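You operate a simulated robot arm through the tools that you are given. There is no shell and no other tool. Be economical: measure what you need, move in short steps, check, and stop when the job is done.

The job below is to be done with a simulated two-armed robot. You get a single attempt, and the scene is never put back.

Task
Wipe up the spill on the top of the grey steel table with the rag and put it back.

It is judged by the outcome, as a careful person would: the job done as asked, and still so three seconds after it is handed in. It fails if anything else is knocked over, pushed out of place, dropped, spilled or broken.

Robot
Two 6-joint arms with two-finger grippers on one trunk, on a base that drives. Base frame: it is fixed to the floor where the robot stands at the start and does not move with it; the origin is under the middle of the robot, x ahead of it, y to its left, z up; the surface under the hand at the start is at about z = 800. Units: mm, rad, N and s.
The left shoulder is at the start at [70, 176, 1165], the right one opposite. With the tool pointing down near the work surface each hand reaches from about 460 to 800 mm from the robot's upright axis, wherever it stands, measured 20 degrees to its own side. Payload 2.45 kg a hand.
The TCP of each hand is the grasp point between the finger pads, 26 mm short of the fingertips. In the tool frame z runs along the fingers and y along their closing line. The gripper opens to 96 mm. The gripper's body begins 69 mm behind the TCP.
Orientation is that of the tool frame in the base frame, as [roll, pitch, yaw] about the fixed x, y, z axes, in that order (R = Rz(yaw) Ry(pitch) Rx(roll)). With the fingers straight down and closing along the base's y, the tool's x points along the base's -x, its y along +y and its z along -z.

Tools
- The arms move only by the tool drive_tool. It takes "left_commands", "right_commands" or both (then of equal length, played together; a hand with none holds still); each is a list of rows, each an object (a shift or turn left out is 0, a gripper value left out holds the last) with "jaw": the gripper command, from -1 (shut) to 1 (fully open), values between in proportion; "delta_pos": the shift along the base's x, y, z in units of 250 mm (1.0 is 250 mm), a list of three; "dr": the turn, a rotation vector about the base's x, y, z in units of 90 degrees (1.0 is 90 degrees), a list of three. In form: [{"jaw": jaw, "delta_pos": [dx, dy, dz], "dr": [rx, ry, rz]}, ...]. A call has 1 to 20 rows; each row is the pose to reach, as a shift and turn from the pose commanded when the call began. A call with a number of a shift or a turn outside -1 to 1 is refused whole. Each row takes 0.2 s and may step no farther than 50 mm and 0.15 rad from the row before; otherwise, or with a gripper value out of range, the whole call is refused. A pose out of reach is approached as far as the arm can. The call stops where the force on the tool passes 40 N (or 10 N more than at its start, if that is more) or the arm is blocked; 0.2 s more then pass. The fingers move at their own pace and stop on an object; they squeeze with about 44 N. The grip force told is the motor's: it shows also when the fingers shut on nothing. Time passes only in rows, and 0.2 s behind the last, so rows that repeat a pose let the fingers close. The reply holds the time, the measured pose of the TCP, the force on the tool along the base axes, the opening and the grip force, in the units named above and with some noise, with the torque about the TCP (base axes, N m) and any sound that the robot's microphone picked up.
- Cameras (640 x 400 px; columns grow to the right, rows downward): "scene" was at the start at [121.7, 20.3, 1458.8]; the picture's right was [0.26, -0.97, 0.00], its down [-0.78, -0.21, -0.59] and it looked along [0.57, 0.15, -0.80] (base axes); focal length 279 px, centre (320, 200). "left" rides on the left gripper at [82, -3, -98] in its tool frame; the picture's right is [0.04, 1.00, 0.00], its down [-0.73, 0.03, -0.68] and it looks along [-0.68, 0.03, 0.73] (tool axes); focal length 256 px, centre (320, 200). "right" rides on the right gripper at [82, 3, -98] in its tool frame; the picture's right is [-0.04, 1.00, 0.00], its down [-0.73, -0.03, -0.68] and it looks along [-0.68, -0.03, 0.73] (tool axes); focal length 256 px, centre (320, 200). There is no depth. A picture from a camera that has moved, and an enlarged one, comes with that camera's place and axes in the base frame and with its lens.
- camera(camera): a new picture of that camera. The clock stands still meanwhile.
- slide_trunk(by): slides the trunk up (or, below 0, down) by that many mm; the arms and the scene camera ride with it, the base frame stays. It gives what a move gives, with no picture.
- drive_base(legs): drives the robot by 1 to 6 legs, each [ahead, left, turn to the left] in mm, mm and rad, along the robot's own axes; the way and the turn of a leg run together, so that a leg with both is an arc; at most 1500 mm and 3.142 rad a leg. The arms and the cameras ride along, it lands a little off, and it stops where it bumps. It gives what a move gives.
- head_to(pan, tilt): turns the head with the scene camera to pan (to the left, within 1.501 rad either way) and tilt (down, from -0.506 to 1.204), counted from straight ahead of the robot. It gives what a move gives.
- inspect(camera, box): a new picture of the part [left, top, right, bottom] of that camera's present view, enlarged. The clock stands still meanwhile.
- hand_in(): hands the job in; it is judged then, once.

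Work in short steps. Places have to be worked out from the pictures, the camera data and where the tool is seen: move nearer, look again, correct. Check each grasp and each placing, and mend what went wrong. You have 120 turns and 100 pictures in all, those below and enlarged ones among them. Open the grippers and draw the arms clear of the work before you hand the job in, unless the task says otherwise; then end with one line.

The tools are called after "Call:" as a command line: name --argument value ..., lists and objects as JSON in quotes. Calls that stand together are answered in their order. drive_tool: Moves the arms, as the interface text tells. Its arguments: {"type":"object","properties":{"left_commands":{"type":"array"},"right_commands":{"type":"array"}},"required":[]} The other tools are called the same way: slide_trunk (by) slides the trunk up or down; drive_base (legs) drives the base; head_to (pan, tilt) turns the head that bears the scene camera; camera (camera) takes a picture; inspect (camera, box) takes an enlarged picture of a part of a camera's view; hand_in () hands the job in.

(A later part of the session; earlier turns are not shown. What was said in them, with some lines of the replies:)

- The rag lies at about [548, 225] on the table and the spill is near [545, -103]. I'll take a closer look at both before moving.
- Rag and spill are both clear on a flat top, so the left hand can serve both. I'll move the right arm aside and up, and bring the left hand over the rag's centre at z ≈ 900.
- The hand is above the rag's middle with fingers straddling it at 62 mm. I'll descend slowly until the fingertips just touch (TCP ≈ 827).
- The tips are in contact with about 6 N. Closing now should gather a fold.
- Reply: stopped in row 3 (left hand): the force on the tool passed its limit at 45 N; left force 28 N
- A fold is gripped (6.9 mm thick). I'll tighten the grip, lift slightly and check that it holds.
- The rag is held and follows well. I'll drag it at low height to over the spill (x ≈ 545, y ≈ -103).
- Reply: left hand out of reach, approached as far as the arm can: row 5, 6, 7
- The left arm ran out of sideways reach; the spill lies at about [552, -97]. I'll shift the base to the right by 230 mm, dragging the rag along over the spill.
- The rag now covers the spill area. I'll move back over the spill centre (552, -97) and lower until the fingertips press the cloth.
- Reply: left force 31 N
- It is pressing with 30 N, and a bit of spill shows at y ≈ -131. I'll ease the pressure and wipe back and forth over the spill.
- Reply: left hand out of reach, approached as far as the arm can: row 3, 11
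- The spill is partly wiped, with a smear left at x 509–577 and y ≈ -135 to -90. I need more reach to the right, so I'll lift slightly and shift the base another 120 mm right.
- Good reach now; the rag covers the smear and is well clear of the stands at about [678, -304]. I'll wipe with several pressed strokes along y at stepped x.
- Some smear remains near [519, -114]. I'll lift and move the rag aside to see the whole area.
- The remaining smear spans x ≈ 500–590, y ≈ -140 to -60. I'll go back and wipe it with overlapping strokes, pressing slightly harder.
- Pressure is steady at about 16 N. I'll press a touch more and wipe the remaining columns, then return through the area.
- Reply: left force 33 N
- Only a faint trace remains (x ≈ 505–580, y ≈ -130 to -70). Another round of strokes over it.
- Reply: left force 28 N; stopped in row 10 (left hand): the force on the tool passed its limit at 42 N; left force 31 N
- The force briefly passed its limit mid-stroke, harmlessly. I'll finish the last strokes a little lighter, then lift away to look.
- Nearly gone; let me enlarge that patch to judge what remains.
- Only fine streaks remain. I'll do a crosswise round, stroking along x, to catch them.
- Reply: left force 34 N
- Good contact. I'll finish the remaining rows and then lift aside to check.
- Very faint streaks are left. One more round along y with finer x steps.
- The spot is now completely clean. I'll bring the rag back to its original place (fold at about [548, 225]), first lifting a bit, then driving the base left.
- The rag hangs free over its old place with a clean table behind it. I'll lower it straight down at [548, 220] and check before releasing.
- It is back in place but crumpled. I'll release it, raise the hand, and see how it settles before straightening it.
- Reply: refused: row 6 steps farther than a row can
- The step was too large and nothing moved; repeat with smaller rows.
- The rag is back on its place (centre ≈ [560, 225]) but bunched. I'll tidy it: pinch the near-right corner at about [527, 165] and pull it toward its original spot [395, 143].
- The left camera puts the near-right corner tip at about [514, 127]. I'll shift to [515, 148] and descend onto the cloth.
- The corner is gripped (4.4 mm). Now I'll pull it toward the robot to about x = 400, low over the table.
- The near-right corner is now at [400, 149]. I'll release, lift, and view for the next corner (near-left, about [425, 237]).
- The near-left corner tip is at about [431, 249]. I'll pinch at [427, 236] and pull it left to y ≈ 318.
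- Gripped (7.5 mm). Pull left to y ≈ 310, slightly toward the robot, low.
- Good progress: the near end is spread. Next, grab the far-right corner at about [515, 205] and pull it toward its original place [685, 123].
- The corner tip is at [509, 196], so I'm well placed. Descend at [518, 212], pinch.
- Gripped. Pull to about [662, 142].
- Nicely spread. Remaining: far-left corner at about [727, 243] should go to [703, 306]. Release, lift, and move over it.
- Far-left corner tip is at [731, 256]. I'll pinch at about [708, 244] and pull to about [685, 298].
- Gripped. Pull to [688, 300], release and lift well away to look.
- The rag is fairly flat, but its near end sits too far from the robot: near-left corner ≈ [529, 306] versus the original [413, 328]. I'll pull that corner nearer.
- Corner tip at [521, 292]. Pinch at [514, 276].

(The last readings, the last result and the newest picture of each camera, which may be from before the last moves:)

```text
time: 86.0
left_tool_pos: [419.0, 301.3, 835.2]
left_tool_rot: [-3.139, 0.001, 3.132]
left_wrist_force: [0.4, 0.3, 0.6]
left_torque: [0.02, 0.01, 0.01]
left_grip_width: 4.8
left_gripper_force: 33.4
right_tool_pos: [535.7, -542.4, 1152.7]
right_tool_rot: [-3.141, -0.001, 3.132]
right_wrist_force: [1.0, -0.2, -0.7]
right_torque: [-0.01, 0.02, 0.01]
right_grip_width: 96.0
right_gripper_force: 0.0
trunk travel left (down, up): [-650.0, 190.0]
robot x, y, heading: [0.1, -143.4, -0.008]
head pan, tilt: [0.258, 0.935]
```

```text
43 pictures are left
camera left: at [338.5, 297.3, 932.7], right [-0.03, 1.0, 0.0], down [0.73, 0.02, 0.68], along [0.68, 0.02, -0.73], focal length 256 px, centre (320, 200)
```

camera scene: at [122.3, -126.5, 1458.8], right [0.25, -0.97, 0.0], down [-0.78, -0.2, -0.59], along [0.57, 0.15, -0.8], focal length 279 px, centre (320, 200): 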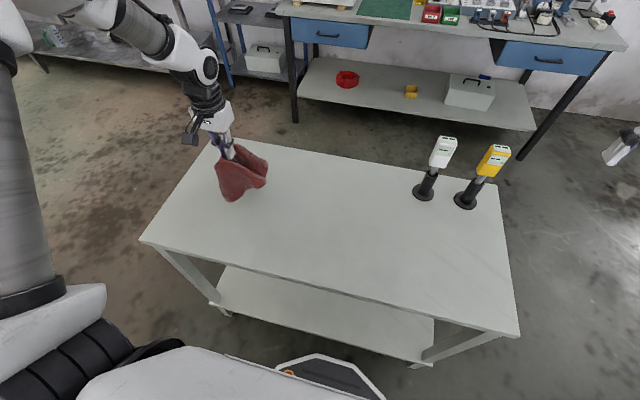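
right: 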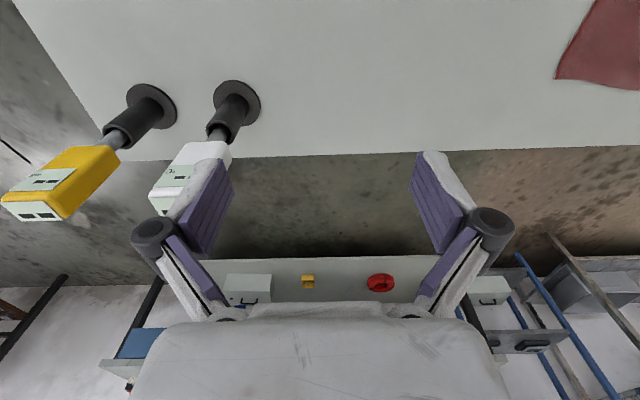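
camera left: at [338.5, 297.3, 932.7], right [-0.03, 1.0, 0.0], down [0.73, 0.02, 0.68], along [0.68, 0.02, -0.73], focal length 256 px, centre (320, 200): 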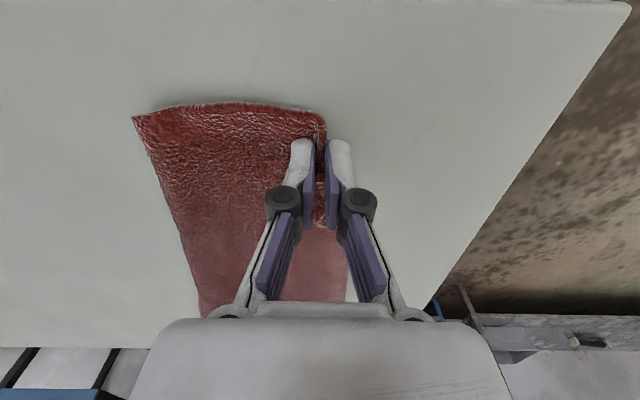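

Very nice, the near edge lies flat and straight now. Release, lift away to the side and view.

Call:
drive_tool --left_commands '[{"jaw": -0.4, "delta_pos": [0, 0, -0.01]}, {"jaw": 0, "delta_pos": [0, 0, 0]}, {"delta_pos": [0, 0, 0.15]}, {"delta_pos": [0, 0, 0.33]}, {"delta_pos": [0, 0.02, 0.5]}, {"delta_pos": [0.06, 0.14, 0.62]}, {"delta_pos": [0.18, 0.26, 0.7]}, {"delta_pos": [0.32, 0.36, 0.75]}]'

Call:
camera --camera "scene"

Call:
inspect --camera "scene" --box '[140, 120, 332, 240]'

```text
time: 87.8
left_tool_pos: [502.0, 390.0, 1022.6]
left_tool_rot: [-3.14, 0.001, 3.132]
left_wrist_force: [0.5, -0.6, 0.8]
left_torque: [0.03, 0.0, -0.02]
left_grip_width: 48.0
left_gripper_force: 0.1
right_tool_pos: [536.7, -541.9, 1150.7]
right_tool_rot: [-3.141, -0.001, 3.132]
right_wrist_force: [-1.0, -0.1, 0.7]
right_torque: [0.0, 0.01, 0.01]
right_grip_width: 96.0
right_gripper_force: 0.2
trunk travel left (down, up): [-650.0, 190.0]
robot x, y, heading: [4.5, -145.3, -0.011]
head pan, tilt: [0.258, 0.935]
```

```text
42 pictures are left
camera scene: at [124.2, -126.4, 1458.6], right [0.25, -0.97, 0.0], down [-0.78, -0.2, -0.59], along [0.57, 0.15, -0.81], focal length 279 px, centre (320, 200)
```

scene: 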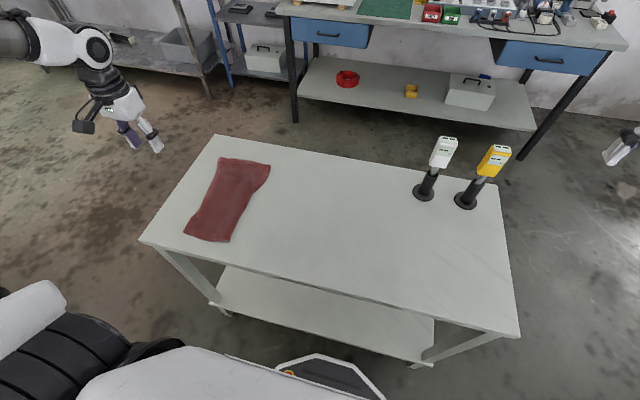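

```text
3.33 times, centred on (236, 180) of scene
camera zoom: at [124.2, -126.4, 1458.6], right [0.25, -0.97, 0.0], down [-0.78, -0.2, -0.59], along [0.57, 0.15, -0.81], focal length 929 px, centre (600, 267)
```

zoom: 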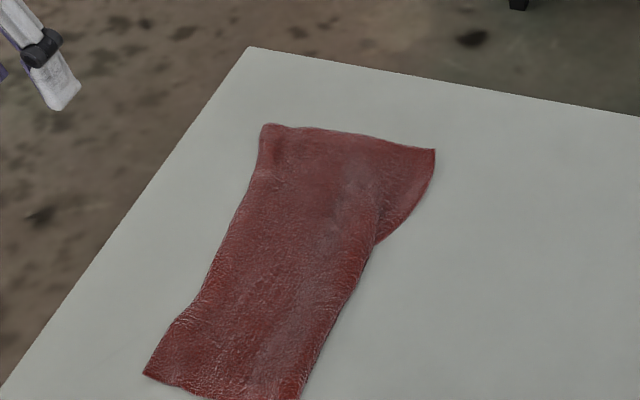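

The rag is flat again, but about 30 mm too far left versus the original. I'll pinch its right edge at about [555, 210] and pull it right by that much.

Call:
drive_tool --left_commands '[{"jaw": -0.1, "delta_pos": [0.05, -0.15, 0]}, {"delta_pos": [0.1, -0.3, 0]}, {"delta_pos": [0.16, -0.45, -0.05]}, {"delta_pos": [0.2, -0.6, -0.12]}, {"delta_pos": [0.21, -0.72, -0.25]}, {"delta_pos": [0.21, -0.72, -0.42]}, {"delta_pos": [0.21, -0.72, -0.5]}]'

Call:
camera --camera "left"

```text
time: 89.3
left_tool_pos: [551.6, 212.0, 895.4]
left_tool_rot: [-3.139, 0.002, 3.133]
left_wrist_force: [-0.2, -0.8, -1.0]
left_torque: [0.0, 0.01, 0.02]
left_grip_width: 43.1
left_gripper_force: 0.1
right_tool_pos: [535.0, -542.2, 1151.6]
right_tool_rot: [-3.142, 0.001, 3.131]
right_wrist_force: [-1.2, -0.1, -0.4]
right_torque: [-0.02, 0.0, -0.02]
right_grip_width: 95.7
right_gripper_force: 0.0
trunk travel left (down, up): [-650.0, 190.0]
robot x, y, heading: [0.3, -141.9, -0.008]
head pan, tilt: [0.258, 0.935]
```

```text
40 pictures are left
camera left: at [471.2, 208.1, 992.9], right [-0.03, 1.0, 0.0], down [0.73, 0.02, 0.68], along [0.68, 0.02, -0.73], focal length 256 px, centre (320, 200)
```

left: 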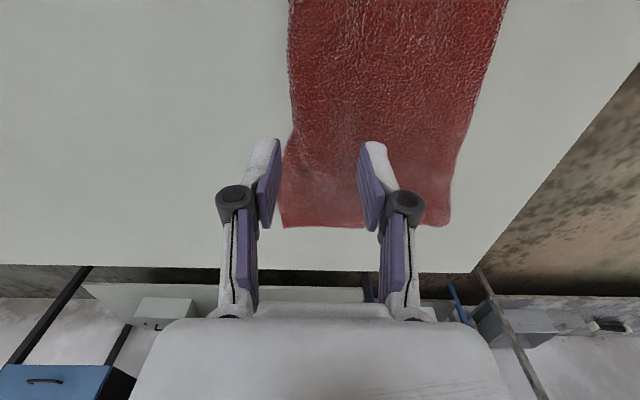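

Right edge is at y ≈ 187 here (originally ≈ 113–130) and left edge at 333 (originally ≈ 300). I'll pinch at y ≈ 206 and pull right by about 65 mm.

Call:
drive_tool --left_commands '[{"jaw": -0.1, "delta_pos": [0, -0.02, -0.12]}, {"delta_pos": [0, -0.02, -0.2]}, {"delta_pos": [0, -0.02, -0.245]}, {"delta_pos": [0, -0.02, -0.265]}]'

Call:
drive_tool --left_commands '[{"jaw": -0.4, "delta_pos": [0, 0, 0.0]}, {"jaw": -0.7, "delta_pos": [0, 0, 0.004]}, {"jaw": -1, "delta_pos": [0, 0, 0.01]}, {"jaw": -1, "delta_pos": [0, 0, 0.02]}, {"jaw": -1, "delta_pos": [0, -0.05, 0.03]}, {"delta_pos": [0, -0.15, 0.03]}, {"delta_pos": [0, -0.26, 0.03]}, {"delta_pos": [0, -0.26, 0.015]}]'

Call:
camera --camera "left"

Call:
inspect --camera "scene" --box '[140, 120, 332, 260]'

```text
time: 90.3
left_tool_pos: [551.5, 206.7, 831.7]
left_tool_rot: [-3.141, 0.004, 3.135]
left_wrist_force: [0.3, 0.6, 1.8]
left_torque: [0.0, 0.0, 0.0]
left_grip_width: 43.5
left_gripper_force: 0.1
right_tool_pos: [535.5, -543.4, 1151.9]
right_tool_rot: [3.141, -0.001, 3.133]
right_wrist_force: [0.0, -0.1, 1.0]
right_torque: [-0.01, 0.03, -0.01]
right_grip_width: 95.8
right_gripper_force: 0.1
trunk travel left (down, up): [-650.0, 190.0]
robot x, y, heading: [3.5, -144.1, -0.009]
head pan, tilt: [0.258, 0.935]
```

```text
time: 92.2
left_tool_pos: [551.8, 141.3, 834.9]
left_tool_rot: [-3.141, 0.005, 3.132]
left_wrist_force: [-0.2, 0.8, 0.9]
left_torque: [-0.02, 0.03, 0.01]
left_grip_width: 7.2
left_gripper_force: 34.9
right_tool_pos: [534.2, -542.6, 1153.6]
right_tool_rot: [-3.141, 0.003, 3.134]
right_wrist_force: [0.0, -0.7, 0.0]
right_torque: [0.01, -0.04, -0.03]
right_grip_width: 95.6
right_gripper_force: 0.1
trunk travel left (down, up): [-650.0, 190.0]
robot x, y, heading: [2.5, -146.5, -0.007]
head pan, tilt: [0.258, 0.935]
```

```text
39 pictures are left
camera left: at [471.1, 137.8, 933.3], right [-0.03, 1.0, 0.0], down [0.73, 0.03, 0.68], along [0.68, 0.02, -0.73], focal length 256 px, centre (320, 200)
```

left: 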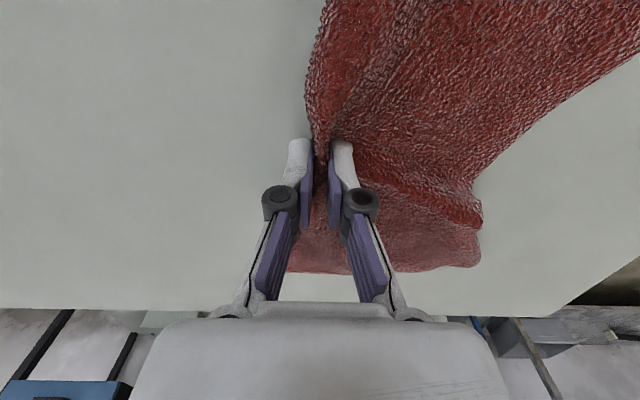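

```text
2.86 times, centred on (236, 190) of scene
camera zoom: at [122.2, -124.8, 1458.8], right [0.25, -0.97, 0.0], down [-0.78, -0.2, -0.59], along [0.57, 0.15, -0.8], focal length 796 px, centre (560, 229)
```

zoom: 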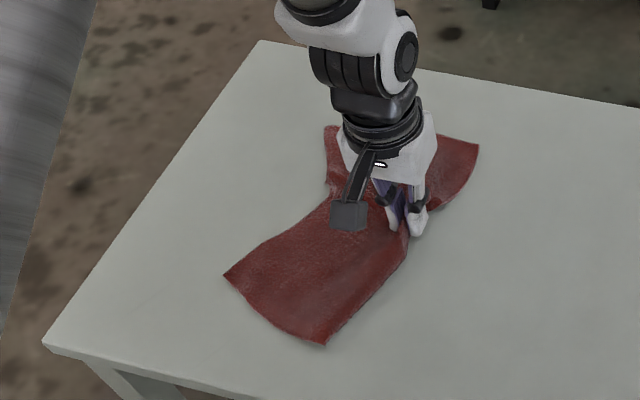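

The whole rag followed to the right. Release with the pads low, lift clear and check.

Call:
drive_tool --left_commands '[{"jaw": -0.4, "delta_pos": [0, 0, -0.008]}, {"jaw": -0.1, "delta_pos": [0, 0, 0]}, {"delta_pos": [0, 0, 0.15]}, {"delta_pos": [0, 0, 0.33]}, {"delta_pos": [0, 0, 0.5]}, {"delta_pos": [0, 0.12, 0.62]}, {"delta_pos": [0, 0.28, 0.7]}, {"delta_pos": [0, 0.46, 0.75]}, {"delta_pos": [0, 0.64, 0.78]}, {"delta_pos": [0, 0.82, 0.8]}, {"delta_pos": [0, 1.0, 0.8]}]'

Call:
camera --camera "scene"

Call:
inspect --camera "scene" --box '[140, 120, 332, 260]'

```text
time: 94.5
left_tool_pos: [548.3, 390.9, 1032.0]
left_tool_rot: [-3.138, 0.002, 3.133]
left_wrist_force: [-0.4, -0.2, 0.4]
left_torque: [-0.02, 0.04, -0.05]
left_grip_width: 43.0
left_gripper_force: 0.1
right_tool_pos: [534.1, -541.3, 1153.0]
right_tool_rot: [-3.139, 0.001, 3.132]
right_wrist_force: [-0.1, -0.4, 0.7]
right_torque: [-0.01, 0.0, -0.02]
right_grip_width: 95.9
right_gripper_force: 0.0
trunk travel left (down, up): [-650.0, 190.0]
robot x, y, heading: [-3.2, -147.1, -0.008]
head pan, tilt: [0.258, 0.935]
```

```text
37 pictures are left
camera scene: at [121.9, -123.6, 1458.8], right [0.25, -0.97, 0.0], down [-0.78, -0.2, -0.59], along [0.58, 0.15, -0.81], focal length 279 px, centre (320, 200)
```

scene: 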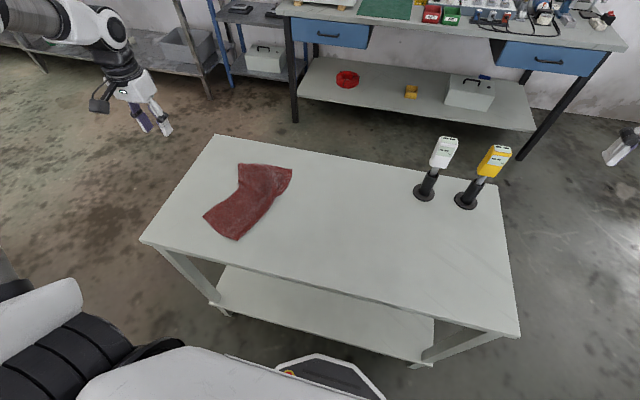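

```text
2.86 times, centred on (236, 190) of scene
camera zoom: at [121.9, -123.6, 1458.8], right [0.25, -0.97, 0.0], down [-0.78, -0.2, -0.59], along [0.58, 0.15, -0.81], focal length 796 px, centre (560, 229)
```

zoom: 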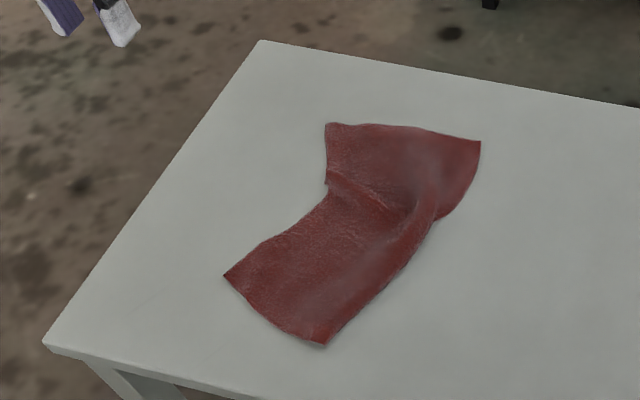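

The rag now lies nearly flat with its centre at about [557, 221] against the original [548, 225]. I'll open the gripper fully, and check the wiped area one last time.

Call:
drive_tool --left_commands '[{"jaw": 1}, {"jaw": 1}, {"jaw": 1}, {"jaw": 1}]'

Call:
inspect --camera "scene" --box '[240, 150, 432, 270]'

```text
time: 95.5
left_tool_pos: [549.1, 390.1, 1032.7]
left_tool_rot: [-3.139, 0.002, 3.132]
left_wrist_force: [-0.1, 0.2, 0.2]
left_torque: [-0.02, -0.02, -0.02]
left_grip_width: 96.2
left_gripper_force: 0.1
right_tool_pos: [535.3, -541.4, 1152.3]
right_tool_rot: [3.141, 0.001, 3.133]
right_wrist_force: [0.1, 0.8, 0.3]
right_torque: [0.03, 0.05, 0.01]
right_grip_width: 96.0
right_gripper_force: 0.1
trunk travel left (down, up): [-650.0, 190.0]
robot x, y, heading: [-1.2, -144.1, -0.009]
head pan, tilt: [0.258, 0.935]
```

```text
3.33 times, centred on (336, 210) of scene
camera zoom: at [122.1, -125.5, 1458.8], right [0.25, -0.97, 0.0], down [-0.78, -0.2, -0.59], along [0.57, 0.15, -0.8], focal length 929 px, centre (267, 167)
```

zoom: 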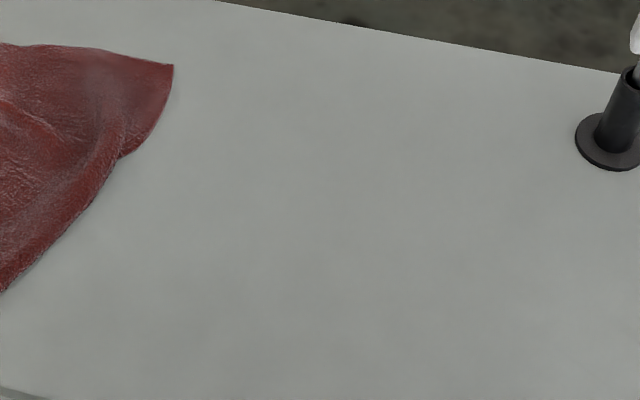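

The table is clean, the rag is back in place, and nothing else was touched. Handing in.

Call:
hand_in

```text
The job is handed in.
```

I wiped the spill off the grey steel table. The rag is back within about 10 mm of where it started, spread nearly flat with a slight crease, and nothing else was disturbed.
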